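You operate a simulated robot arm through the tools that you are given. There is no shell and no other tool. Be economical: measure what you need, move in short steps, check, and stop when the job is done.

You are at the controls of a simulated robot arm. One attempt, no reset.

Task
Soap the blue sponge, scrub off the ring mark, then rinse the scum from the basin.
Fine: soap from the bar; sponge on the mat; tap off. What is to be rubbed or washed off counts as gone when no trace of it is left.
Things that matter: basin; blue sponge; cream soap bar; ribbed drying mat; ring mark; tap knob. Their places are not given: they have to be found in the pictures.

Only the result counts: the job must be done as asked and must still hold three seconds after the hand-in. Knocking over, shifting, dropping, spilling or breaking anything else fails it.

Robot
A 6-joint arm with a two-finger parallel gripper, fixed in place. Base frame: the origin is at the foot of the arm, x ahead of it, y to its left, z up. Readings come in m, rad, newtons and seconds.
With the tool pointing down near the work surface it reaches from about 0.36 to 0.82 m from the base axis. Its first joint turns from -2.897 to 2.897 rad. Payload 3.91 kg.
The tool frame sits at the grasp point between the pads (the TCP): z along the fingers, y along the line on which they close. The tips reach 0.03 m beyond it. Largest opening 0.11 m; finger width 0.02, thickness 0.01; the body of the gripper, 0.048 by 0.112 m, starts 0.055 m behind the TCP.
Orientation is that of the tool frame in the base frame, as [roll, pitch, yaw] about the fixed x, y, z axes, in that order (R = Rz(yaw) Ry(pitch) Rx(roll)). With the fingers straight down and closing along the base's y, the tool's x points along the base's -x, its y along +y and its z along -z.

Tools
- The arm moves only by the tool arm_command. Its argument "motion" is a list of rows, each an object of numbers (a shift or turn left out is 0, a gripper value left out holds the last): "x", "y", "z": the shift along the base's x, y, z in m; "ax", "ay", "az": the turn, a rotation vector about the base's x, y, z in rad. In form: [{"x": .., "y": .., "z": .., "ax": .., "ay": .., "az": ..}, ...]. A call has 1 to 8 rows; each row shifts and turns the commanded pose from where the row before left it. "grip" is the finger opening in m, from 0 to 0.11, set as the call begins (left out, the last holds). Rows are played at 5 a second. More than 0.05 m and 0.15 rad between two rows, or a gripper value outside its range, and nothing of the call is played. Where a pose cannot be reached the arm comes as near as it can. A force on the tool above 40 N (or 10 N above the force at the start of the call, whichever is more), or a blocked arm, ends the call early, and 0.2 s more pass. Each finger travels about 0.045 m/s and halts on what it meets, pressing with about 30 N; the grip force reading is that of the motor and also rises with nothing between the fingers. The clock runs only during rows and for 0.2 s after the last one: add rows that do not move to give the fingers time. The reply holds the time, the measured pose of the TCP, the force on the tool along the base axes, the opening and the grip force, in the units named above and with some noise, with the torque about the TCP (base axes, N m) and any sound that the robot's microphone picked up.
- Cameras (640 x 400 px; columns grow to the right, rows downward): "scene" is fixed at [0.221, -0.6489, 1.6542]; the picture's right is [0.99, -0.12, 0.00], its down [-0.06, -0.45, -0.89] and it looks along [0.11, 0.88, -0.45] (base axes); focal length 334 px, centre (320, 200). "wrist" rides on the gripper at [0.077, 0.007, -0.115] in the tool frame; the picture's right is [-0.09, 1.00, 0.00], its down [-0.80, -0.07, -0.59] and it looks along [-0.59, -0.05, 0.80] (tool axes); focal length 270 px, centre (320, 200).
- snapshot(camera): a new picture of that camera. No time passes.
- raise_lower(by): slides the trunk up (or, below 0, down) by that many m; the arm rides with it, the base frame stays. It gives what a move gives, with no picture.
- pixel_to_xyz(camera, pixels): there is no depth. For up to 12 entries [column, row, z] of the newest picture of that camera ("zoom" is the newest enlarged one), the place [x, y] in the base frame at which the ray of that pixel passes the height z, good to about 0.002 m. No time passes.
- inspect(camera, box): a new picture of the part [left, top, right, bottom] of that camera's present view, enlarged. No time passes.
- sign_off(): hands the job in; it is judged then, once.

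Work in short steps. Measure before you move; look again where a grasp or a placing could have gone wrong, and mend it. You have 80 turns and 46 pictures in all, those below and enlarged ones among them. Open the gripper and draw the arm clear of the work before you hand the job in, unless the task says otherwise; then end with one line.

The tools are called after "Emit:" as a command line: name --argument value ..., lists and objects as JSON in quotes. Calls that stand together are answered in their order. arm_command: Moves the arm, as the interface text tells. Its arguments: {"type":"object","properties":{"motion":{"type":"array"},"grip":{"type":"number"}},"required":["motion"]} The other tools are called the same way: raise_lower (by) slides the trunk up or down; snapshot (camera) takes a picture; pixel_to_xyz (camera, pixels) gives the place at which the rays of pixels pass given heights; inspect (camera, box) takes an enlarged picture of a part of a camera's view; sign_off () hands the job in.

At the start:

```text
clock: 0.0
ee_pos: [0.2568, 0.309, 1.4393]
orientation: [3.141, 0.001, -3.141]
wrist_force: [-0.7, 0.5, 0.2]
ft_torque: [-0.03, 0.0, -0.01]
finger_gap: 0.1101
grip_force: 0.0
trunk travel left (down, up): [-0.55, 0.06]
```

scene: 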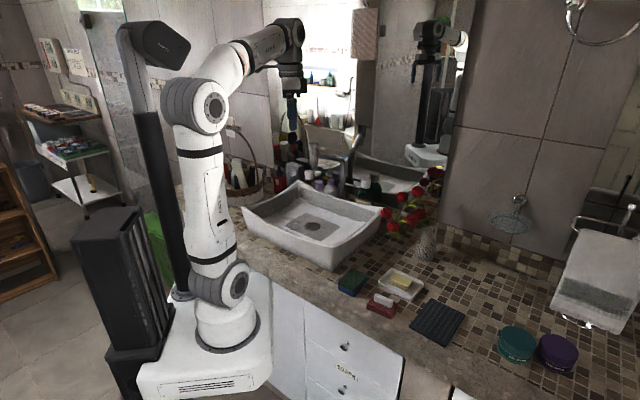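
wrist: 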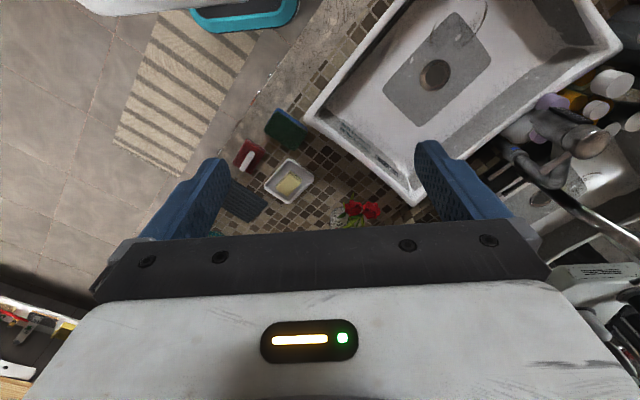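

The scene shows the basin near (315,225), blue sponge near (352,283), a soap dish near (400,283), a mat near (437,322). I'll enlarge these for detail.

Emit:
inspect --camera "scene" --box '[230, 130, 450, 270]'

Emit:
inspect --camera "scene" --box '[320, 250, 480, 350]'

Emit:
inspect --camera "wrist" --box '[200, 0, 640, 240]'

```text
2.86 times, centred on (340, 200) of scene
```

zoom: 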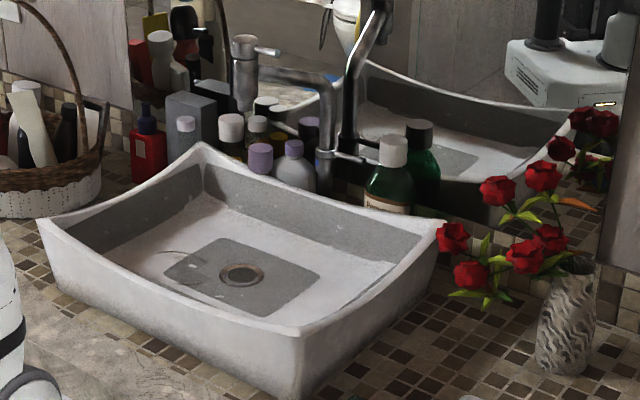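

```text
4.00 times, centred on (400, 300) of scene
```

zoom: 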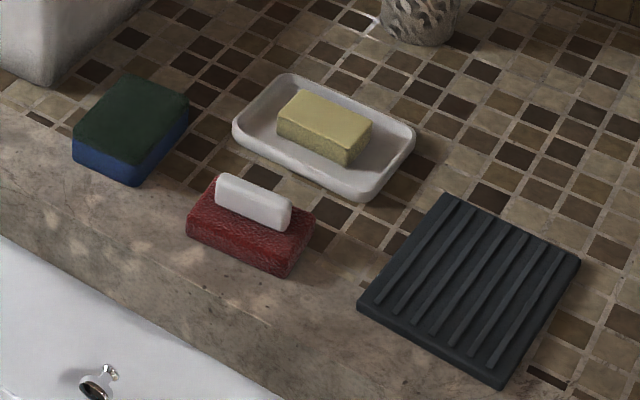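

```text
1.45 times, centred on (420, 120) of wrist
```

zoom: 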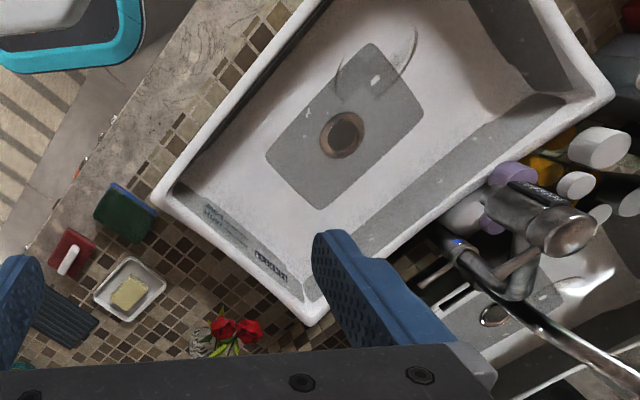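

I need the counter height: I'll triangulate the sponge, soap and mat between the two views at several heights.

Emit:
pixel_to_xyz --camera "scene" --pixels '[[352.5, 280, 0.7], [352.5, 280, 0.8], [352.5, 280, 0.9], [401, 281, 0.7], [401, 281, 0.8], [401, 281, 0.9], [313, 226, 0.7], [313, 226, 0.8], [313, 226, 0.9], [437, 322, 0.7], [437, 322, 0.8], [437, 322, 0.9]]'

Emit:
pixel_to_xyz --camera "wrist" --pixels '[[285, 130, 0.7], [285, 130, 0.8], [285, 130, 0.9], [289, 184, 0.7], [289, 184, 0.8], [289, 184, 0.9], [434, 75, 0.7], [434, 75, 0.8], [434, 75, 0.9]]'

```text
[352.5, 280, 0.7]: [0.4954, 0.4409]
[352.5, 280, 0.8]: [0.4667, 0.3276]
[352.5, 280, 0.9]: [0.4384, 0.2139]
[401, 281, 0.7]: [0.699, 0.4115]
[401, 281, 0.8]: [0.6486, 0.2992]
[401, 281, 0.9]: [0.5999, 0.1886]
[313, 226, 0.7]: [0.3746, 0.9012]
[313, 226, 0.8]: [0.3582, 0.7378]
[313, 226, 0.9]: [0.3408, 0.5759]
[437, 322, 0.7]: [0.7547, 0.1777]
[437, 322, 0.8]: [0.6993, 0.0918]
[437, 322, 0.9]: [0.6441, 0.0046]
```

```text
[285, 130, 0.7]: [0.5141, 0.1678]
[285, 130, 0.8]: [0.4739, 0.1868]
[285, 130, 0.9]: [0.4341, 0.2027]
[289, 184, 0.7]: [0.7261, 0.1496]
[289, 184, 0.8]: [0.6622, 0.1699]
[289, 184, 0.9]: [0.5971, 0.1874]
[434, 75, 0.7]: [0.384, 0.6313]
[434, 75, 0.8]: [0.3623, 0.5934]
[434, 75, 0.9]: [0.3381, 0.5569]
```

Triangulation gives sponge top ≈(0.434,0.205,0.907), soap ≈(0.598,0.188,0.90), drain ≈(0.338,0.556,0.91), mat ≈(0.65,0.0). I'll descend above the sponge area for a closer look.

Emit:
arm_command --motion '[{"x": 0.01, "y": -0.018, "z": -0.043}, {"x": 0.01, "y": -0.018, "z": -0.043}, {"x": 0.01, "y": -0.018, "z": -0.043}, {"x": 0.01, "y": -0.018, "z": -0.043}, {"x": 0.01, "y": -0.018, "z": -0.043}, {"x": 0.01, "y": -0.018, "z": -0.043}]'

Emit:
snapshot --camera "wrist"

Emit:
snapshot --camera "scene"

```text
clock: 1.4
ee_pos: [0.317, 0.2007, 1.1812]
orientation: [3.141, -0.001, 3.141]
wrist_force: [0.8, -0.3, 0.1]
ft_torque: [-0.01, 0.04, 0.0]
finger_gap: 0.11
grip_force: 0.1
trunk travel left (down, up): [-0.55, 0.06]
```

```text
40 pictures are left
```

wrist: 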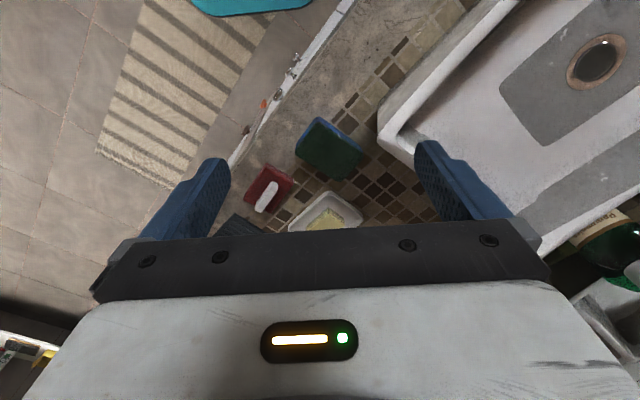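

```text
39 pictures are left
```

scene: 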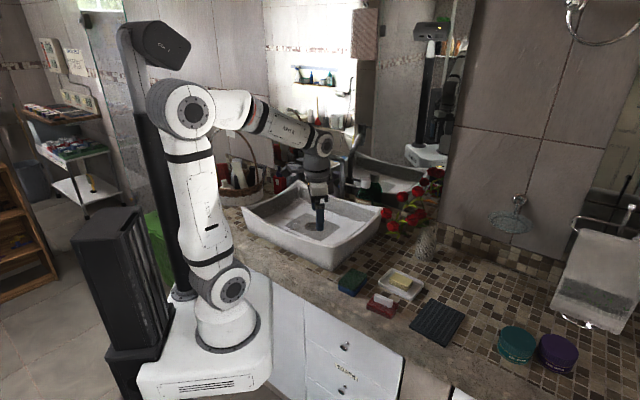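

The arm reaches fine. I'll enlarge the wrist view of sponge/soap for exact measurement.

Emit:
inspect --camera "wrist" --box '[220, 100, 460, 250]'

```text
2.67 times, centred on (340, 175) of wrist
```

zoom: 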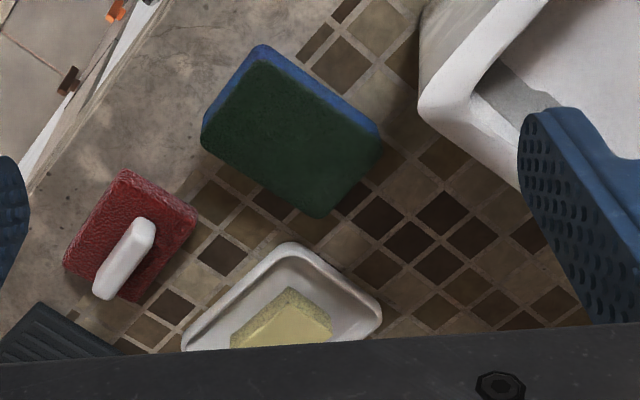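

Emit:
pixel_to_xyz --camera "zoom" --pixels '[[260, 62, 0.907], [381, 142, 0.907], [320, 218, 0.907], [203, 142, 0.907], [260, 45, 0.86], [260, 45, 0.87], [260, 45, 0.88], [290, 318, 0.895], [285, 290, 0.9], [152, 228, 0.9], [100, 292, 0.9]]'

Emit:
pixel_to_xyz --camera "scene" --pixels '[[351.5, 269, 0.907], [367, 274.5, 0.907], [355, 291, 0.907], [338.5, 287, 0.907], [354.5, 296, 0.86], [354.5, 296, 0.87], [338.5, 292, 0.87], [392, 277, 0.9], [410, 286, 0.9]]'

```text
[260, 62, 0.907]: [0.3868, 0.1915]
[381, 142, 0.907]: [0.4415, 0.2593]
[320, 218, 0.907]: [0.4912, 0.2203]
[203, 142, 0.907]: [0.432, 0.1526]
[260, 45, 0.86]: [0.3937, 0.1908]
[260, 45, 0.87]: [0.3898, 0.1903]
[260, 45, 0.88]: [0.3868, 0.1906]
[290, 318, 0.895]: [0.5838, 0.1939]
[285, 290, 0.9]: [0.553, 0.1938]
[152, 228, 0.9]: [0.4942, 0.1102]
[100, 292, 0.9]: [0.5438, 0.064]
```

```text
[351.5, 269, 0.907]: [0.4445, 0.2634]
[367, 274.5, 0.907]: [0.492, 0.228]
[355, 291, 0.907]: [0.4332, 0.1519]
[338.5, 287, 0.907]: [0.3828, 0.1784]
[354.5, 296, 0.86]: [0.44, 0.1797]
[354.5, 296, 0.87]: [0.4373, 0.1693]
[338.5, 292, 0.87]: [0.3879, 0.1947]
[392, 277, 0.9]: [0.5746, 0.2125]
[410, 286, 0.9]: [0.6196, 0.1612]
```

Both views agree: sponge centre ≈(0.438,0.206), top 0.907, counter ≈0.87, long axis at ≈53°, width ≈0.06. I'll turn the gripper by 0.925 rad and go above it.

Emit:
arm_command --motion '[{"x": 0.0173, "y": 0.0007, "z": -0.025, "az": 0.1322}, {"x": 0.0173, "y": 0.0007, "z": -0.025, "az": 0.1322}, {"x": 0.0173, "y": 0.0007, "z": -0.025, "az": 0.1322}, {"x": 0.0173, "y": 0.0007, "z": -0.025, "az": 0.1322}, {"x": 0.0173, "y": 0.0007, "z": -0.025, "az": 0.1322}, {"x": 0.0173, "y": 0.0007, "z": -0.025, "az": 0.1322}, {"x": 0.0173, "y": 0.0007, "z": -0.025, "az": 0.1322}]' --grip 0.11

Emit:
snapshot --camera "wrist"

```text
clock: 3.0
ee_pos: [0.4399, 0.2044, 1.0052]
orientation: [3.14, -0.001, -2.215]
wrist_force: [-0.6, 0.3, 0.2]
ft_torque: [0.0, 0.04, 0.02]
finger_gap: 0.11
grip_force: 0.1
trunk travel left (down, up): [-0.55, 0.06]
```

```text
37 pictures are left
```

wrist: 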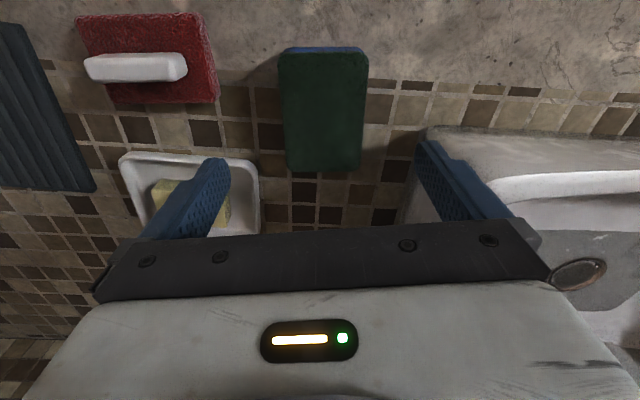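

Aligned. The right finger is near the basin corner (wrist (428,130), scene ≈(332,246)); I'll triangulate that corner for clearance.

Emit:
pixel_to_xyz --camera "wrist" --pixels '[[428, 130, 0.87], [428, 130, 0.95], [428, 130, 1.0], [490, 195, 0.87], [490, 195, 0.95], [490, 195, 1.0], [323, 115, 0.907]]'

Emit:
pixel_to_xyz --camera "scene" --pixels '[[332, 246, 0.95], [332, 246, 1.0], [332, 268, 0.87], [243, 207, 0.95], [243, 207, 1.0], [382, 207, 0.95], [382, 207, 1.0]]'

```text
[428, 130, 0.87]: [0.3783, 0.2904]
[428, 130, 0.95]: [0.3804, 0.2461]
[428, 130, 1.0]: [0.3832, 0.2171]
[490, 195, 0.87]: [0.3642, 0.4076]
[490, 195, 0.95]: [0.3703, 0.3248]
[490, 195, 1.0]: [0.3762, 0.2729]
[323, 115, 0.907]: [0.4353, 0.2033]
```

```text
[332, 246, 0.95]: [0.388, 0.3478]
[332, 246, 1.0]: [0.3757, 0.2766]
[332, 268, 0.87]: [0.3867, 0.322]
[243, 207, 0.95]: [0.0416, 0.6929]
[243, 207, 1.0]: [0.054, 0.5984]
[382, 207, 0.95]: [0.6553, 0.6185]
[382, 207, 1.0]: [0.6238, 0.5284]
```

Rim corner is near (0.376,0.275,1.0), ~3.5 cm clear of the gripper. Descend to z≈0.911 and close on the sponge.

Emit:
arm_command --motion '[{"x": -0.002, "z": -0.035}, {"z": -0.035}, {"z": -0.024}, {}]' --grip 0.09

Emit:
arm_command --motion '[{}, {}, {}, {}]' --grip 0.045

Emit:
snapshot --camera "wrist"

```text
clock: 4.0
ee_pos: [0.4371, 0.2063, 0.9125]
orientation: [-3.141, 0.0, -2.217]
wrist_force: [0.1, -0.5, 0.2]
ft_torque: [0.02, 0.01, -0.01]
finger_gap: 0.0899
grip_force: 0.2
trunk travel left (down, up): [-0.55, 0.06]
```

```text
clock: 5.0
ee_pos: [0.4365, 0.2056, 0.9117]
orientation: [3.141, 0.0, -2.217]
wrist_force: [0.3, -0.1, 0.9]
ft_torque: [0.01, -0.01, 0.0]
finger_gap: 0.0645
grip_force: 30.4
trunk travel left (down, up): [-0.55, 0.06]
```

```text
36 pictures are left
```

wrist: 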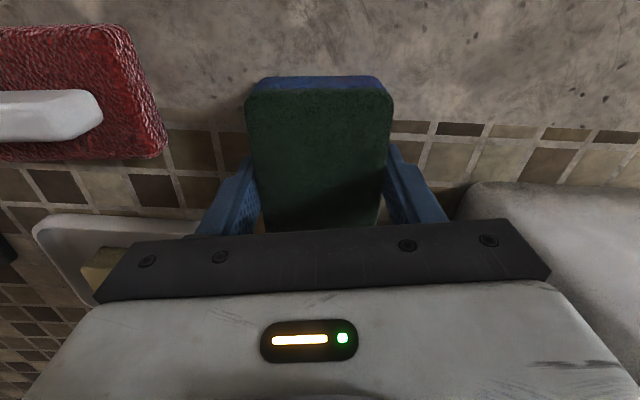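

Grip holds at 0.0645 with 30 N. Lift and carry above the soap at (0.598,0.188).

Emit:
arm_command --motion '[{"z": 0.045}, {"z": 0.045}, {"x": 0.04, "y": -0.0045}, {"x": 0.04, "y": -0.0045}, {"x": 0.04, "y": -0.0045}, {"x": 0.041, "y": -0.0045}, {}]'

Emit:
inspect --camera "scene" --box '[320, 220, 480, 320]'

Emit:
snapshot --camera "wrist"

```text
clock: 6.6
ee_pos: [0.597, 0.187, 1.0038]
orientation: [3.141, -0.001, -2.217]
wrist_force: [0.2, -0.6, 0.3]
ft_torque: [-0.03, 0.03, 0.01]
finger_gap: 0.0644
grip_force: 30.0
trunk travel left (down, up): [-0.55, 0.06]
```

```text
4.00 times, centred on (400, 270) of scene
```

zoom: 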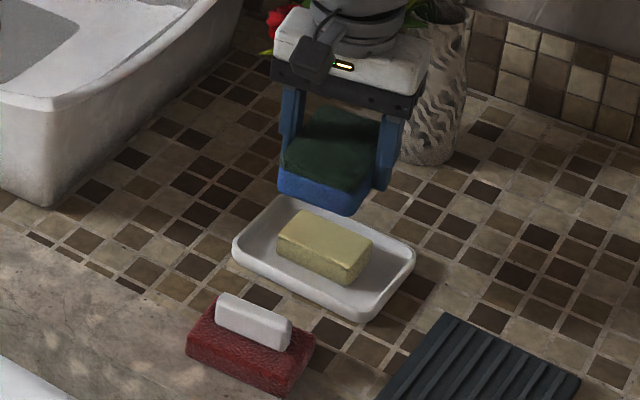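

```text
34 pictures are left
```

wrist: 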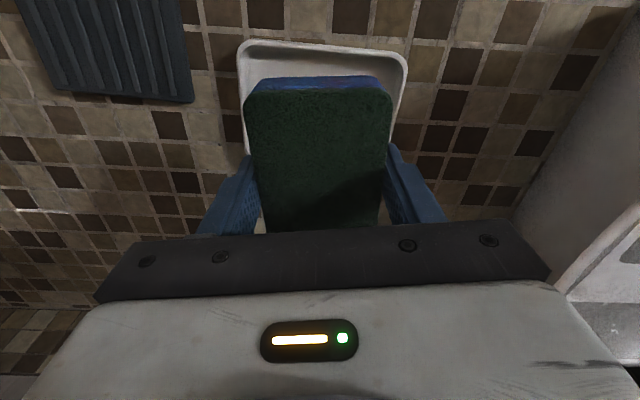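

Sponge sits squarely above the soap (zoom (325,241) → ≈(0.60,0.19)). Lower gently until contact.

Emit:
arm_command --motion '[{"x": 0.003, "y": 0.002, "z": -0.03}, {"z": -0.022}, {"z": -0.004}, {"z": -0.003}, {"z": -0.003}]'

```text
clock: 7.8
ee_pos: [0.5994, 0.1891, 0.9412]
orientation: [3.14, -0.001, -2.216]
wrist_force: [0.5, -0.4, -0.5]
ft_torque: [0.0, 0.01, 0.01]
finger_gap: 0.0643
grip_force: 30.0
trunk travel left (down, up): [-0.55, 0.06]
```

Emit:
arm_command --motion '[{"z": -0.002}, {"z": -0.002}, {"z": -0.001}]'

Emit:
inspect --camera "scene" --box '[350, 240, 450, 302]'

```text
clock: 8.6
ee_pos: [0.5999, 0.1893, 0.9397]
orientation: [-3.137, 0.005, -2.217]
wrist_force: [-0.1, 2.3, 27.7]
ft_torque: [0.11, -0.02, -0.12]
finger_gap: 0.0642
grip_force: 30.4
trunk travel left (down, up): [-0.55, 0.06]
```

```text
6.40 times, centred on (400, 271) of scene
```

zoom: 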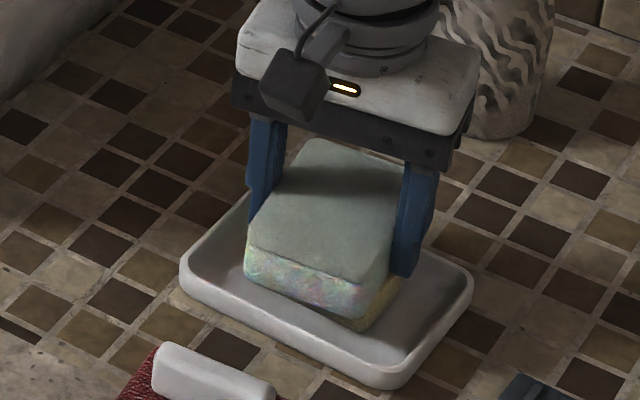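

The sponge turned foamy at contact (28 N): soaped. Lift off and carry high toward the basin for a look at the ring mark.

Emit:
arm_command --motion '[{"z": 0.03}, {"z": 0.05}, {"z": 0.05}, {"z": 0.05}, {"z": 0.05}, {"x": -0.03, "y": 0.02, "z": 0.02}, {"x": -0.03, "y": 0.025}, {"x": -0.03, "y": 0.025}]'

Emit:
arm_command --motion '[{"x": -0.035, "y": 0.025, "az": -0.13}, {"x": -0.035, "y": 0.025, "az": -0.13}, {"x": -0.035, "y": 0.025, "az": -0.13}, {"x": -0.035, "y": 0.025, "az": -0.13}, {"x": -0.035, "y": 0.025, "az": -0.13}, {"x": -0.03, "y": 0.02, "az": -0.13}, {"az": -0.13}]'

Emit:
snapshot --camera "wrist"

```text
clock: 10.4
ee_pos: [0.5096, 0.2602, 1.1867]
orientation: [3.14, 0.0, -2.216]
wrist_force: [-0.1, 0.3, -0.2]
ft_torque: [0.01, 0.0, 0.01]
finger_gap: 0.0639
grip_force: 29.9
trunk travel left (down, up): [-0.55, 0.06]
```

```text
clock: 12.0
ee_pos: [0.3053, 0.4047, 1.1855]
orientation: [-3.141, -0.001, -3.129]
wrist_force: [0.3, 1.4, 0.1]
ft_torque: [-0.04, 0.02, 0.03]
finger_gap: 0.0638
grip_force: 29.9
trunk travel left (down, up): [-0.55, 0.06]
```

```text
32 pictures are left
```

wrist: 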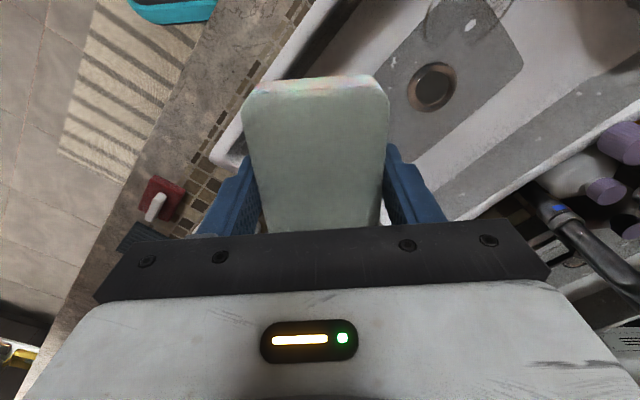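

The mark lies toward smaller x (top of picture). Move back to view it.

Emit:
arm_command --motion '[{"x": -0.04, "y": 0.015}, {"x": -0.04, "y": 0.015}, {"x": -0.03, "y": 0.015}, {}]'

Emit:
snapshot --camera "wrist"

Emit:
inspect --camera "scene" --box '[240, 150, 400, 250]'

```text
clock: 13.0
ee_pos: [0.1957, 0.4486, 1.1849]
orientation: [3.14, 0.0, -3.127]
wrist_force: [-0.2, 0.3, 0.0]
ft_torque: [0.01, 0.0, 0.0]
finger_gap: 0.0635
grip_force: 30.1
trunk travel left (down, up): [-0.55, 0.06]
```

```text
31 pictures are left
```

wrist: 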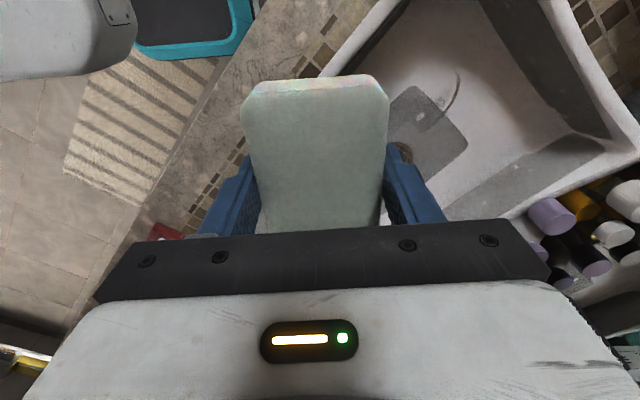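

```text
4.00 times, centred on (320, 200) of scene
```

zoom: 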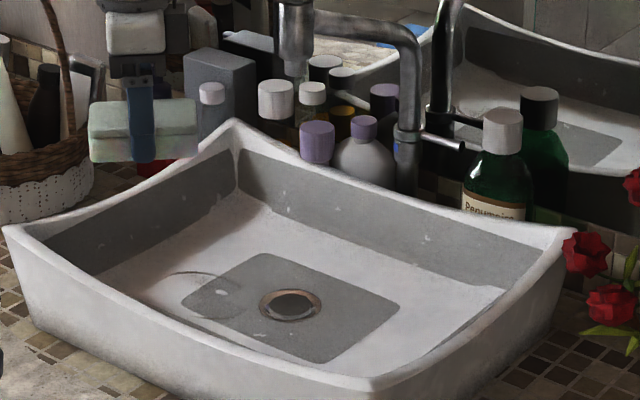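

Emit:
inspect --camera "wrist" --box '[350, 40, 510, 140]'

Emit:
pixel_to_xyz --camera "scene" --pixels '[[281.5, 222, 0.91], [301, 224.5, 0.91], [287, 218, 0.91], [295, 230, 0.91], [290.75, 223.5, 0.91], [312.5, 226.3, 0.91], [266, 218, 0.91], [300, 195, 0.91], [366, 222, 0.91], [330, 243, 0.91]]'

```text
4.00 times, centred on (430, 90) of wrist
```

zoom: 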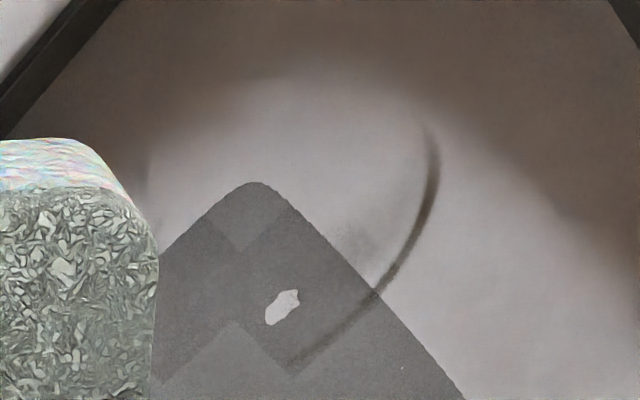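

```text
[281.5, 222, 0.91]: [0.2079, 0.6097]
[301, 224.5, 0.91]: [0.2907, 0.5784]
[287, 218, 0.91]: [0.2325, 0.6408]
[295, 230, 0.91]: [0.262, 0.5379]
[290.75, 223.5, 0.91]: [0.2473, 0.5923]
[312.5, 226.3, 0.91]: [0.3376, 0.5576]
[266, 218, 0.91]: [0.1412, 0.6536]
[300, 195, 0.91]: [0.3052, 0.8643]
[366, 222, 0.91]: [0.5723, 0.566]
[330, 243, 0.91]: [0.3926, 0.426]
```

Emit:
pixel_to_xyz --camera "zoom" --pixels '[[428, 130, 0.91], [432, 180, 0.91], [412, 240, 0.91], [375, 293, 0.91], [290, 365, 0.91], [250, 80, 0.91], [150, 180, 0.91], [285, 305, 0.91], [350, 240, 0.91]]'

Emit:
inspect --camera "scene" --box '[262, 205, 318, 240]'

```text
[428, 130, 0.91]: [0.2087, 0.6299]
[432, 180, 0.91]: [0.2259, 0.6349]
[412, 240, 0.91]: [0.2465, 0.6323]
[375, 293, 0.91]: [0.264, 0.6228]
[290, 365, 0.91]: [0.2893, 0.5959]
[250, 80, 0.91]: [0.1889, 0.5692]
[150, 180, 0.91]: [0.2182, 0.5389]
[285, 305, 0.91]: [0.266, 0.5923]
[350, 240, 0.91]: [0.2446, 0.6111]
```

```text
11.43 times, centred on (290, 222) of scene
```

zoom: 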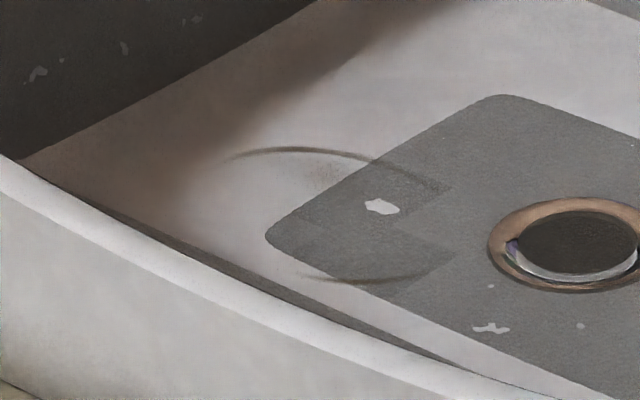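

Emit:
pixel_to_xyz --camera "zoom" --pixels '[[225, 160, 0.91], [290, 149, 0.91], [375, 160, 0.91], [440, 187, 0.91], [455, 250, 0.91], [420, 277, 0.91], [350, 281, 0.91], [295, 268, 0.91], [382, 206, 0.91], [320, 180, 0.91], [265, 238, 0.91], [570, 245, 0.91]]'

```text
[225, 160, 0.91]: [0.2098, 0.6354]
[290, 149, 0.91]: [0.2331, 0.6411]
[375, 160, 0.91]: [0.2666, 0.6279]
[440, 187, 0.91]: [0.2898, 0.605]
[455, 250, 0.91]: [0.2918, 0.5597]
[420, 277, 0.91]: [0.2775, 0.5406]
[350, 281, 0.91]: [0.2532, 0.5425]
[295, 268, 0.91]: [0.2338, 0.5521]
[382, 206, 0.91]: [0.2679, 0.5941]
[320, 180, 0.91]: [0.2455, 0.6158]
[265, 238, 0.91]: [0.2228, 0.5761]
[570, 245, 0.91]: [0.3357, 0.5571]
```

Mark centre ≈(0.245,0.588), radius ≈0.05, floor z≈0.911; tap outlet computed near (0.36,0.65,1.2), clear of the path. Move over the mark and descend to just above the floor.

Emit:
arm_command --motion '[{"x": 0.01, "y": 0.045}, {"x": 0.01, "y": 0.045}, {"x": 0.01, "y": 0.036}, {"z": -0.05}, {"z": -0.05}, {"z": -0.05}, {"z": -0.05}, {"z": -0.022}]'

Emit:
inspect --camera "scene" --box '[240, 130, 400, 250]'

```text
clock: 14.8
ee_pos: [0.2265, 0.5734, 0.9627]
orientation: [-3.141, -0.002, -3.126]
wrist_force: [0.0, -0.7, 0.3]
ft_torque: [-0.02, 0.02, -0.01]
finger_gap: 0.0636
grip_force: 29.6
trunk travel left (down, up): [-0.55, 0.06]
```

```text
3.33 times, centred on (320, 190) of scene
```

zoom: 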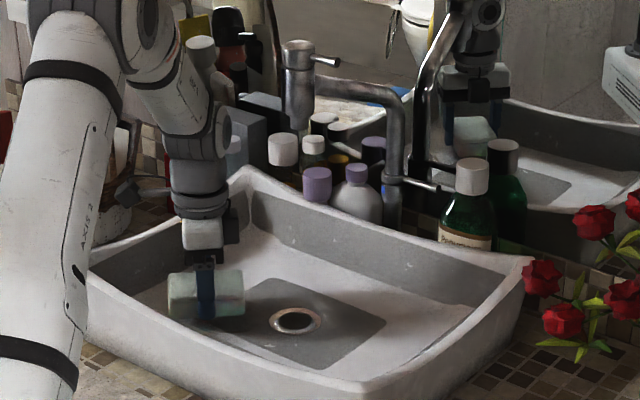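

Sponge is in the basin over the mark, clear of everything. Lower to contact.

Emit:
arm_command --motion '[{"z": -0.004}, {"z": -0.003}, {"z": -0.002}, {"z": -0.001}]'

```text
clock: 15.8
ee_pos: [0.2249, 0.5742, 0.9529]
orientation: [-3.141, 0.0, -3.126]
wrist_force: [-0.2, 0.2, 0.7]
ft_torque: [0.01, 0.0, 0.04]
finger_gap: 0.0633
grip_force: 30.4
trunk travel left (down, up): [-0.55, 0.06]
```

Emit:
arm_command --motion '[{"z": -0.002}, {"z": -0.001}, {"z": -0.001}]'

```text
clock: 16.6
ee_pos: [0.226, 0.574, 0.9508]
orientation: [3.141, 0.001, -3.126]
wrist_force: [1.3, 0.5, 0.3]
ft_torque: [-0.01, 0.0, -0.02]
finger_gap: 0.0635
grip_force: 29.7
trunk travel left (down, up): [-0.55, 0.06]
```

Emit:
arm_command --motion '[{"z": -0.002}, {"z": -0.002}, {"z": -0.001}, {"z": -0.001}]'

```text
clock: 17.6
ee_pos: [0.2246, 0.5736, 0.9436]
orientation: [-3.141, 0.0, -3.125]
wrist_force: [-0.3, -0.4, -0.5]
ft_torque: [0.03, -0.03, 0.01]
finger_gap: 0.0636
grip_force: 29.6
trunk travel left (down, up): [-0.55, 0.06]
```

Emit:
arm_command --motion '[{"z": -0.002}, {"z": -0.002}, {"z": -0.002}, {"z": -0.001}]'

Emit:
inspect --camera "scene" --box '[260, 190, 340, 240]'

```text
clock: 18.6
ee_pos: [0.2235, 0.5748, 0.9404]
orientation: [3.135, 0.001, -3.126]
wrist_force: [3.2, 2.0, 36.1]
ft_torque: [-0.39, -0.01, 0.02]
finger_gap: 0.0635
grip_force: 29.2
trunk travel left (down, up): [-0.55, 0.06]
```

```text
8.00 times, centred on (300, 215) of scene
```

zoom: 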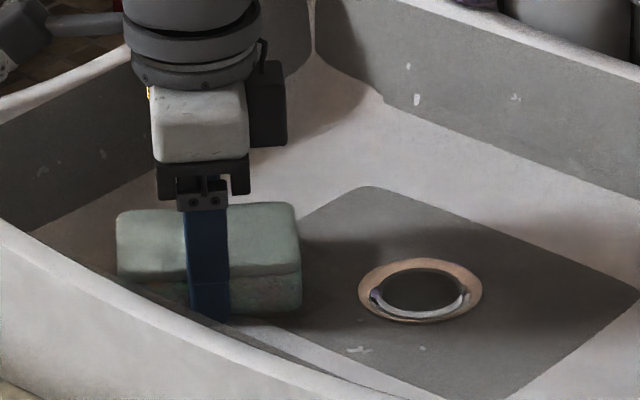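

Contact at 36 N. Ease to a lighter press and start scrubbing strokes.

Emit:
arm_command --motion '[{"z": 0.0015, "x": -0.005}, {"y": 0.02}, {"y": 0.02}, {"y": 0.015}, {"x": 0.02}, {"x": 0.02}, {"y": -0.02}, {"y": -0.02}]'

Emit:
arm_command --motion '[{"y": -0.02}, {"y": -0.02}, {"x": 0.02}, {"y": 0.02}, {"y": 0.02}, {"y": 0.02}, {"y": 0.015}, {"x": -0.02}]'

```text
clock: 19.1
ee_pos: [0.2223, 0.5757, 0.9398]
orientation: [-3.14, 0.003, -3.127]
wrist_force: [4.0, -4.7, 13.6]
ft_torque: [0.01, 0.2, 0.08]
finger_gap: 0.0636
grip_force: 29.9
trunk travel left (down, up): [-0.55, 0.06]
stopped in row 2: the force on the tool passed its limit at 59 N (the readings are from after the stop); the commanded pose is now the measured one
```

```text
clock: 20.9
ee_pos: [0.2225, 0.6119, 0.9395]
orientation: [3.14, 0.003, -3.128]
wrist_force: [4.8, 1.7, 14.0]
ft_torque: [0.0, -0.05, -0.06]
finger_gap: 0.0633
grip_force: 29.7
trunk travel left (down, up): [-0.55, 0.06]
```

Second pass ran at ~14 N. Look whether the mark fades under it while continuing strokes.

Emit:
arm_command --motion '[{"y": 0.015}, {"x": 0.02, "y": 0.005}, {"x": 0.02}, {"x": 0.015, "y": -0.01}, {"y": -0.02}, {"y": -0.02}, {"y": -0.02}, {"y": -0.015}]'

Emit:
arm_command --motion '[{"x": -0.02}, {"x": -0.02, "y": 0.01}, {"x": -0.02, "y": 0.02}, {"y": 0.02}, {"y": 0.02}, {"x": 0.02}, {"x": 0.02}, {"y": -0.02}]'

Emit:
arm_command --motion '[{"z": 0.03}, {"z": 0.05}, {"z": 0.05}, {"x": -0.05, "z": 0.05}, {"x": -0.03, "y": -0.03, "z": 0.04}, {"y": -0.05}, {"y": -0.05}]'

Emit:
inspect --camera "scene" --box '[260, 190, 340, 240]'

```text
clock: 22.7
ee_pos: [0.2774, 0.5461, 0.9407]
orientation: [-3.14, 0.002, -3.127]
wrist_force: [-0.5, 8.4, 20.6]
ft_torque: [1.0, 0.25, -0.09]
finger_gap: 0.0638
grip_force: 30.0
trunk travel left (down, up): [-0.55, 0.06]
```

```text
clock: 23.8
ee_pos: [0.2154, 0.6035, 0.9398]
orientation: [-3.138, 0.003, -3.126]
wrist_force: [-2.3, -7.4, 12.4]
ft_torque: [0.24, 0.18, 0.11]
finger_gap: 0.0636
grip_force: 30.4
trunk travel left (down, up): [-0.55, 0.06]
stopped in row 5: the force on the tool passed its limit at 117 N (the readings are from after the stop); the commanded pose is now the measured one
```

```text
refused: row 4 steps farther than a row can; nothing moved
```

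```text
8.00 times, centred on (300, 215) of scene
```

zoom: 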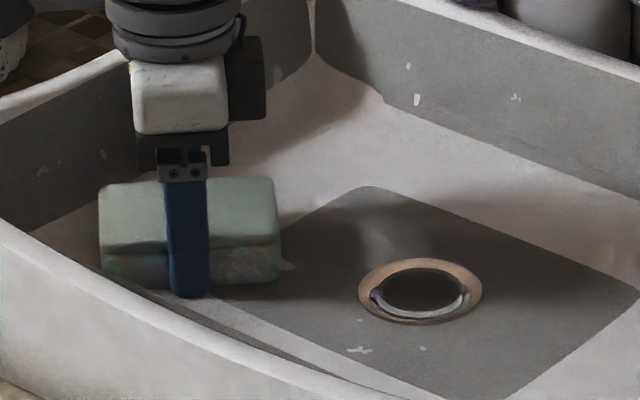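

A 117 N spike at the left end – probably the sponge corner met the floor's rounded edge; the drain is still at the same pixel, so nothing shifted. Lift straight up and look at the mark.

Emit:
arm_command --motion '[{"z": 0.03}, {"z": 0.05}, {"z": 0.05}, {"z": 0.05}, {"z": 0.045}, {"x": -0.03, "y": -0.035}, {"y": -0.05}, {"y": -0.05}]'

Emit:
inspect --camera "scene" --box '[262, 205, 342, 250]'

Emit:
snapshot --camera "wrist"

```text
clock: 25.6
ee_pos: [0.1864, 0.4667, 1.1632]
orientation: [-3.139, 0.0, -3.126]
wrist_force: [-0.2, -0.4, -0.9]
ft_torque: [0.02, 0.0, -0.03]
finger_gap: 0.0633
grip_force: 29.9
trunk travel left (down, up): [-0.55, 0.06]
```

```text
8.00 times, centred on (302, 228) of scene
```

zoom: 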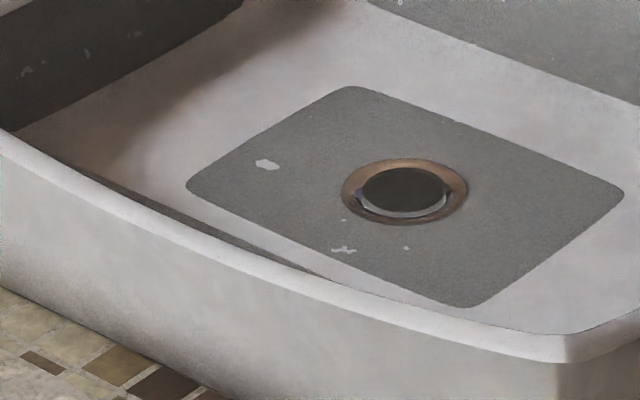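

```text
23 pictures are left
```

wrist: 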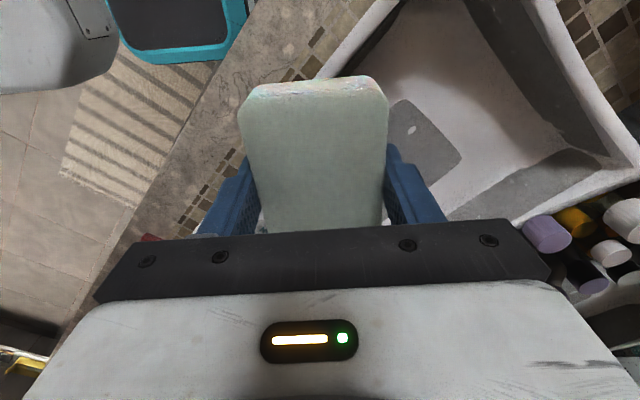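

The ring looks gone in the scene view. Check the wrist zoom for any remaining trace or scum, and look at the tap.

Emit:
inspect --camera "wrist" --box '[370, 30, 530, 130]'

Emit:
inspect --camera "scene" --box '[290, 130, 370, 200]'

```text
4.00 times, centred on (450, 80) of wrist
```

zoom: 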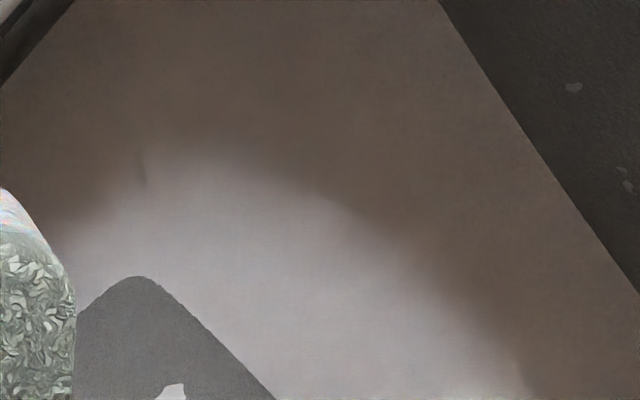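

```text
5.71 times, centred on (330, 165) of scene
```

zoom: 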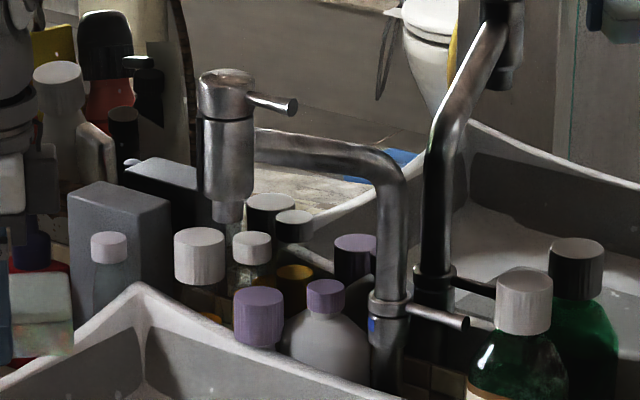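

A small dark trace remains at wrist zoom (142,170). Locate it.

Emit:
pixel_to_xyz --camera "wrist" --pixels '[[405.5, 72.5, 0.9], [405.5, 72.5, 0.911], [404.5, 67, 0.9], [406, 76, 0.9]]'

Emit:
inspect --camera "wrist" --box '[385, 50, 433, 80]'

```text
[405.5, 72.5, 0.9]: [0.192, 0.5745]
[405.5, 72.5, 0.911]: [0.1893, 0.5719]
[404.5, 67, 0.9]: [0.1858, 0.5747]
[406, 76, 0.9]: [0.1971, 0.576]
```

```text
13.33 times, centred on (409, 65) of wrist
```

zoom: 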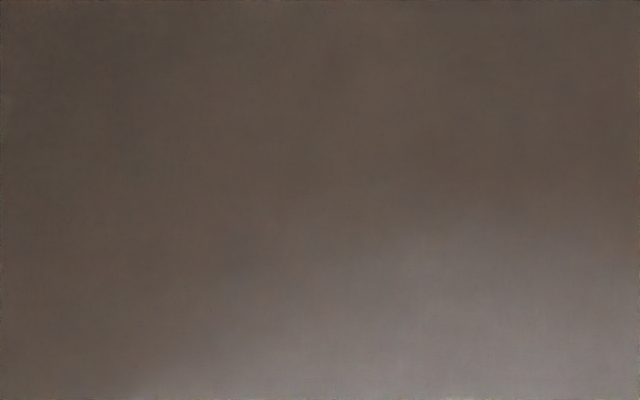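

The tight crop doesn't show it; ambiguous. I'll bring the camera to a better viewpoint to verify.

Emit:
arm_command --motion '[{"x": -0.035, "y": -0.005, "z": -0.02}, {"y": -0.005, "z": -0.02}, {}]'

Emit:
inspect --camera "wrist" --box '[380, 20, 640, 180]'

```text
clock: 26.4
ee_pos: [0.1512, 0.4601, 1.1232]
orientation: [-3.135, 0.001, -3.126]
wrist_force: [0.5, 1.0, 0.2]
ft_torque: [-0.02, 0.02, -0.01]
finger_gap: 0.0634
grip_force: 30.2
trunk travel left (down, up): [-0.55, 0.06]
```

```text
2.46 times, centred on (510, 100) of wrist
```

zoom: 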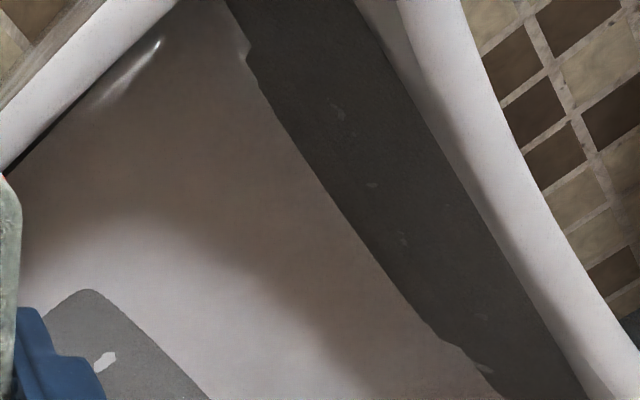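

The basin floor is now clean of the ring. Next place the sponge on the mat: measure mat corners.

Emit:
pixel_to_xyz --camera "scene" --pixels '[[432.5, 298.75, 0.885], [465, 315.5, 0.885], [444, 345, 0.885], [409, 325.5, 0.885], [409, 329, 0.87], [444, 349, 0.87]]'

Emit:
arm_command --motion '[{"x": 0.0, "z": 0.04, "az": 0.1}, {"x": 0.04, "y": -0.02, "z": 0.02, "az": 0.1}, {"x": 0.04, "y": -0.025, "az": 0.1}, {"x": 0.04, "y": -0.025, "az": 0.1}, {"x": 0.04, "y": -0.03, "az": 0.1}, {"x": 0.04, "y": -0.03, "az": 0.1}, {"x": 0.038, "y": -0.03, "az": 0.1}, {"x": 0.035, "y": -0.035, "az": 0.1}]'

```text
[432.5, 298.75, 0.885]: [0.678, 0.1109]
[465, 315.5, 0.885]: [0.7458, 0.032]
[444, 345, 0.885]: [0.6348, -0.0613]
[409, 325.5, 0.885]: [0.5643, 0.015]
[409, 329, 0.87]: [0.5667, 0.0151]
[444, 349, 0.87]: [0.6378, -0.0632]
```

```text
clock: 28.2
ee_pos: [0.4239, 0.2654, 1.1837]
orientation: [-3.136, -0.001, -2.325]
wrist_force: [-0.8, 0.2, -0.6]
ft_torque: [0.02, 0.03, 0.0]
finger_gap: 0.0636
grip_force: 30.1
trunk travel left (down, up): [-0.55, 0.06]
```

Mat centre ≈(0.656,0.024), long axis ≈40°. Carry the sponge above it.

Emit:
arm_command --motion '[{"x": 0.0332, "y": -0.0345, "az": -0.015}, {"x": 0.0332, "y": -0.0345, "az": -0.015}, {"x": 0.0332, "y": -0.0345, "az": -0.015}, {"x": 0.0332, "y": -0.0345, "az": -0.015}, {"x": 0.0332, "y": -0.0345, "az": -0.015}, {"x": 0.0332, "y": -0.0345, "az": -0.015}, {"x": 0.0332, "y": -0.0345, "az": -0.015}]'

Emit:
arm_command --motion '[{"z": -0.05}, {"z": -0.05}, {"z": -0.05}, {"z": -0.05}, {"z": -0.03}, {}]'

Emit:
inspect --camera "scene" --box '[360, 250, 520, 360]'

```text
clock: 29.8
ee_pos: [0.6587, 0.0229, 1.1836]
orientation: [-3.136, 0.0, -2.431]
wrist_force: [0.5, 0.0, 0.1]
ft_torque: [-0.02, 0.0, -0.01]
finger_gap: 0.0636
grip_force: 30.1
trunk travel left (down, up): [-0.55, 0.06]
```

```text
clock: 31.2
ee_pos: [0.6589, 0.0246, 0.9522]
orientation: [-3.134, 0.0, -2.433]
wrist_force: [0.4, 0.4, -0.3]
ft_torque: [0.01, 0.02, 0.01]
finger_gap: 0.0636
grip_force: 29.5
trunk travel left (down, up): [-0.55, 0.06]
```

```text
3.64 times, centred on (440, 305) of scene
```

zoom: 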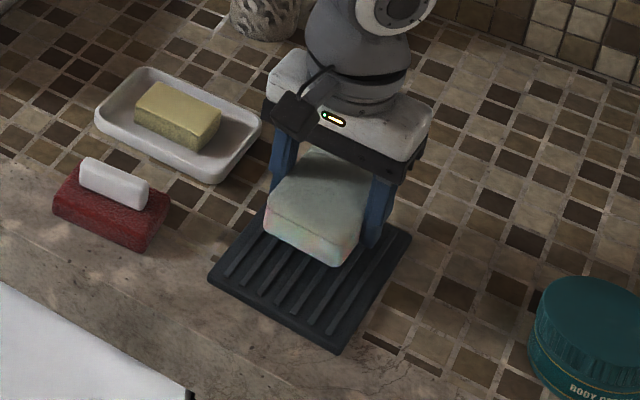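

Above the mat; lower slowly to contact.

Emit:
arm_command --motion '[{"z": -0.015}, {"z": -0.006}, {"z": -0.003}, {"z": -0.003}]'

Emit:
arm_command --motion '[{"z": -0.002}, {"z": -0.001}, {"z": -0.001}]'

```text
clock: 32.2
ee_pos: [0.6561, 0.0239, 0.925]
orientation: [-3.135, 0.001, -2.432]
wrist_force: [-0.4, 0.4, -1.3]
ft_torque: [-0.02, 0.01, -0.03]
finger_gap: 0.0635
grip_force: 29.9
trunk travel left (down, up): [-0.55, 0.06]
```

```text
clock: 33.0
ee_pos: [0.6571, 0.0239, 0.9213]
orientation: [-3.135, 0.0, -2.431]
wrist_force: [0.0, -0.3, 0.1]
ft_torque: [0.0, 0.01, -0.02]
finger_gap: 0.0634
grip_force: 29.7
trunk travel left (down, up): [-0.55, 0.06]
```

Emit:
arm_command --motion '[{"z": -0.002}, {"z": -0.001}, {"z": -0.001}]'

```text
clock: 33.8
ee_pos: [0.6565, 0.0226, 0.9202]
orientation: [-3.131, 0.004, -2.432]
wrist_force: [1.0, -2.9, 15.3]
ft_torque: [0.3, 0.31, 0.09]
finger_gap: 0.0633
grip_force: 29.6
trunk travel left (down, up): [-0.55, 0.06]
```

Contact with the mat at 15 N. Open a bit, then rise clear.

Emit:
arm_command --motion '[{"z": 0.001}, {}, {}]' --grip 0.1

Emit:
arm_command --motion '[{"z": 0.03}, {"z": 0.05}, {"z": 0.05}, {"z": 0.05}, {"z": 0.05}, {"z": 0.05}, {"z": 0.05}, {"z": 0.05}]'

Emit:
arm_command --motion '[{"x": -0.035, "y": 0.025, "az": -0.11}, {"x": -0.04, "y": 0.025, "az": -0.11}, {"x": -0.04, "y": 0.025, "az": -0.11}, {"x": -0.04, "y": 0.025, "az": -0.11}, {"x": -0.04, "y": 0.025, "az": -0.11}, {"x": -0.04, "y": 0.025, "az": -0.1}, {"x": -0.04, "y": 0.025}, {"x": -0.04, "y": 0.025}]'

Emit:
arm_command --motion '[{"x": -0.01, "y": 0.045}, {"x": -0.01, "y": 0.045}, {"x": -0.01, "y": 0.045}, {"x": -0.01, "y": 0.045}]'

Emit:
snapshot --camera "wrist"

Emit:
snapshot --camera "scene"

```text
clock: 34.6
ee_pos: [0.6575, 0.0211, 0.9208]
orientation: [-3.134, 0.003, -2.432]
wrist_force: [7.8, -7.2, 18.3]
ft_torque: [0.41, 0.35, 0.03]
finger_gap: 0.0939
grip_force: 0.0
trunk travel left (down, up): [-0.55, 0.06]
```

```text
clock: 36.4
ee_pos: [0.6546, 0.0249, 1.3008]
orientation: [-3.133, 0.0, -2.431]
wrist_force: [0.4, 0.5, 0.3]
ft_torque: [-0.02, -0.01, -0.02]
finger_gap: 0.0999
grip_force: 0.1
trunk travel left (down, up): [-0.55, 0.06]
```

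```text
clock: 38.2
ee_pos: [0.3394, 0.2212, 1.2993]
orientation: [-3.135, 0.002, -3.08]
wrist_force: [0.2, 0.4, -0.7]
ft_torque: [0.0, -0.03, 0.01]
finger_gap: 0.1
grip_force: 0.1
trunk travel left (down, up): [-0.55, 0.06]
```

```text
clock: 39.2
ee_pos: [0.3011, 0.4044, 1.3005]
orientation: [-3.133, -0.001, -3.079]
wrist_force: [0.1, -0.2, 0.5]
ft_torque: [0.0, 0.01, -0.02]
finger_gap: 0.1004
grip_force: 0.1
trunk travel left (down, up): [-0.55, 0.06]
```

```text
17 pictures are left
```

wrist: 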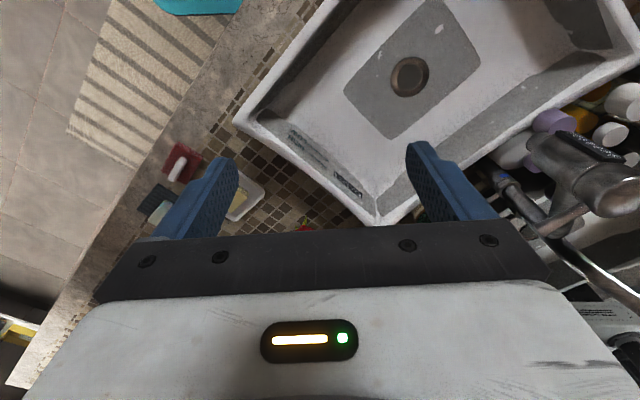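

```text
16 pictures are left
```

scene: 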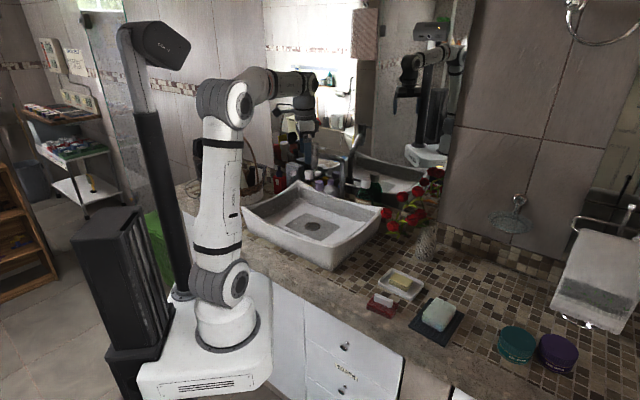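

Sponge lies on the mat. Now inspect the tap in both views.

Emit:
inspect --camera "wrist" --box '[470, 100, 640, 300]'

Emit:
inspect --camera "scene" --box '[318, 125, 388, 200]'

```text
2.00 times, centred on (555, 200) of wrist
```

zoom: 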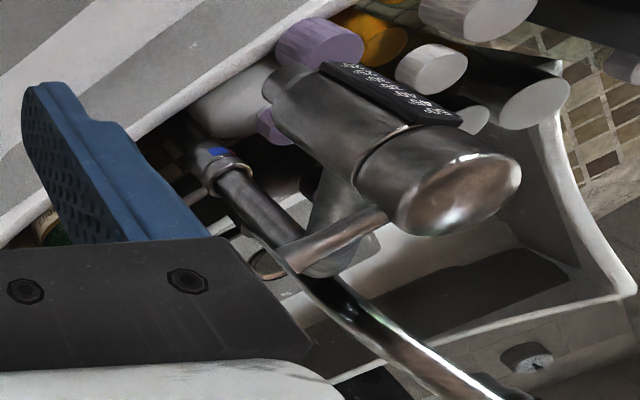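

```text
5.33 times, centred on (353, 162) of scene
```

zoom: 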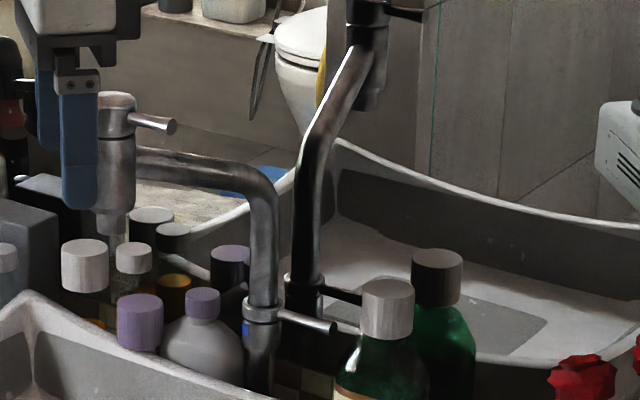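

Emit:
inspect --camera "wrist" --box '[540, 110, 640, 172]'

```text
6.40 times, centred on (590, 141) of wrist
```

zoom: 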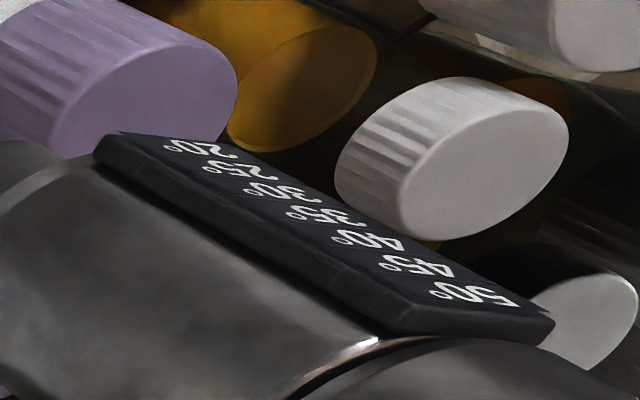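

The head carries a temperature scale and a rotary cap with a lever; a second stub sits on the post. Triangulate cap, lever tip, nozzle and post stub.

Emit:
pixel_to_xyz --camera "wrist" --pixels '[[630, 195, 1.18], [630, 195, 1.22], [630, 195, 1.26], [542.5, 225, 1.18], [542.5, 225, 1.22], [507.5, 185, 1.0], [507.5, 185, 1.05], [534, 145, 1.1], [534, 145, 1.15]]'

Emit:
pixel_to_xyz --camera "scene" --pixels '[[314.6, 142.9, 1.18], [314.6, 142.9, 1.22], [314.6, 142.9, 1.26], [325.25, 148.1, 1.18], [325.25, 148.1, 1.22], [342.1, 183.2, 1.0], [342.1, 183.2, 1.05], [355.25, 186, 1.0], [355.25, 186, 1.05], [314, 167, 1.1], [314, 167, 1.15]]'

```text
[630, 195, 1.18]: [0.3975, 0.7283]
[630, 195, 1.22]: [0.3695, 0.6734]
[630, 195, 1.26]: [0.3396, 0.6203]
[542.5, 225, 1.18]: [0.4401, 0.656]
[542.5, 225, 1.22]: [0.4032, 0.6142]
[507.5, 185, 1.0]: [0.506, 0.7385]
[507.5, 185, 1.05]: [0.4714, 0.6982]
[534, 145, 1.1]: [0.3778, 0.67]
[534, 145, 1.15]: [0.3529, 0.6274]
```

```text
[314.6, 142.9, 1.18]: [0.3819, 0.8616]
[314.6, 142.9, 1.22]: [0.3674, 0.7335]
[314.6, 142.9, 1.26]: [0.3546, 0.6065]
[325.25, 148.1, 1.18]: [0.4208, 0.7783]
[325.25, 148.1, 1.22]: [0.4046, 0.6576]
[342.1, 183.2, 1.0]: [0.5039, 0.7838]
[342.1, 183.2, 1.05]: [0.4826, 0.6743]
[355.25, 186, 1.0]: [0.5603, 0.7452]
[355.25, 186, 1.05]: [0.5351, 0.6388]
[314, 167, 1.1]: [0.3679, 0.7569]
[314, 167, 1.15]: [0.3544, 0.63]
```

Cap axis ≈(0.352,0.635), top z≈1.25; lever tip ≈(0.39,0.592,1.24). I'll go above the lever with the fingers set to straddle it (closing at ≈41°), then re-look.

Emit:
arm_command --motion '[{"z": 0.045, "az": -0.131}, {"z": 0.03, "az": -0.131}, {"x": 0.015, "y": 0.035, "az": -0.131}, {"x": 0.015, "y": 0.035, "az": -0.131}, {"x": 0.015, "y": 0.035, "az": -0.131}, {"x": 0.015, "y": 0.035, "az": -0.131}, {"x": 0.01, "y": 0.03, "az": -0.132}, {"x": 0.01, "y": 0.025}]' --grip 0.05

Emit:
snapshot --camera "wrist"

Emit:
inspect --camera "scene" --box '[270, 90, 366, 150]'

```text
clock: 41.0
ee_pos: [0.3635, 0.5678, 1.3462]
orientation: [-3.132, 0.002, 2.281]
wrist_force: [0.1, -0.1, -0.6]
ft_torque: [-0.02, 0.0, 0.05]
finger_gap: 0.0502
grip_force: 0.1
out of reach, approached as far as the arm can: row 7, 8
trunk travel left (down, up): [-0.55, 0.06]
```

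```text
12 pictures are left
```

wrist: 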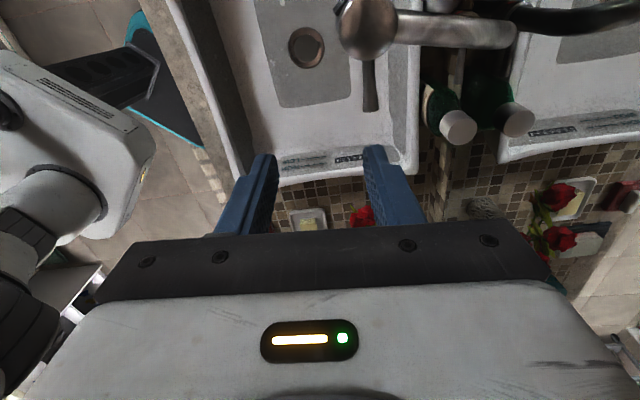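

```text
6.67 times, centred on (318, 120) of scene
```

zoom: 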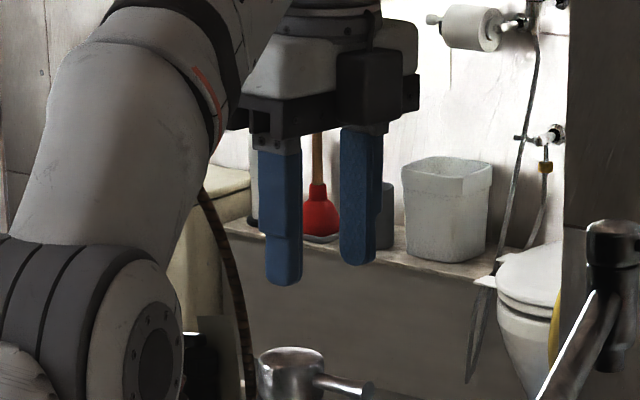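

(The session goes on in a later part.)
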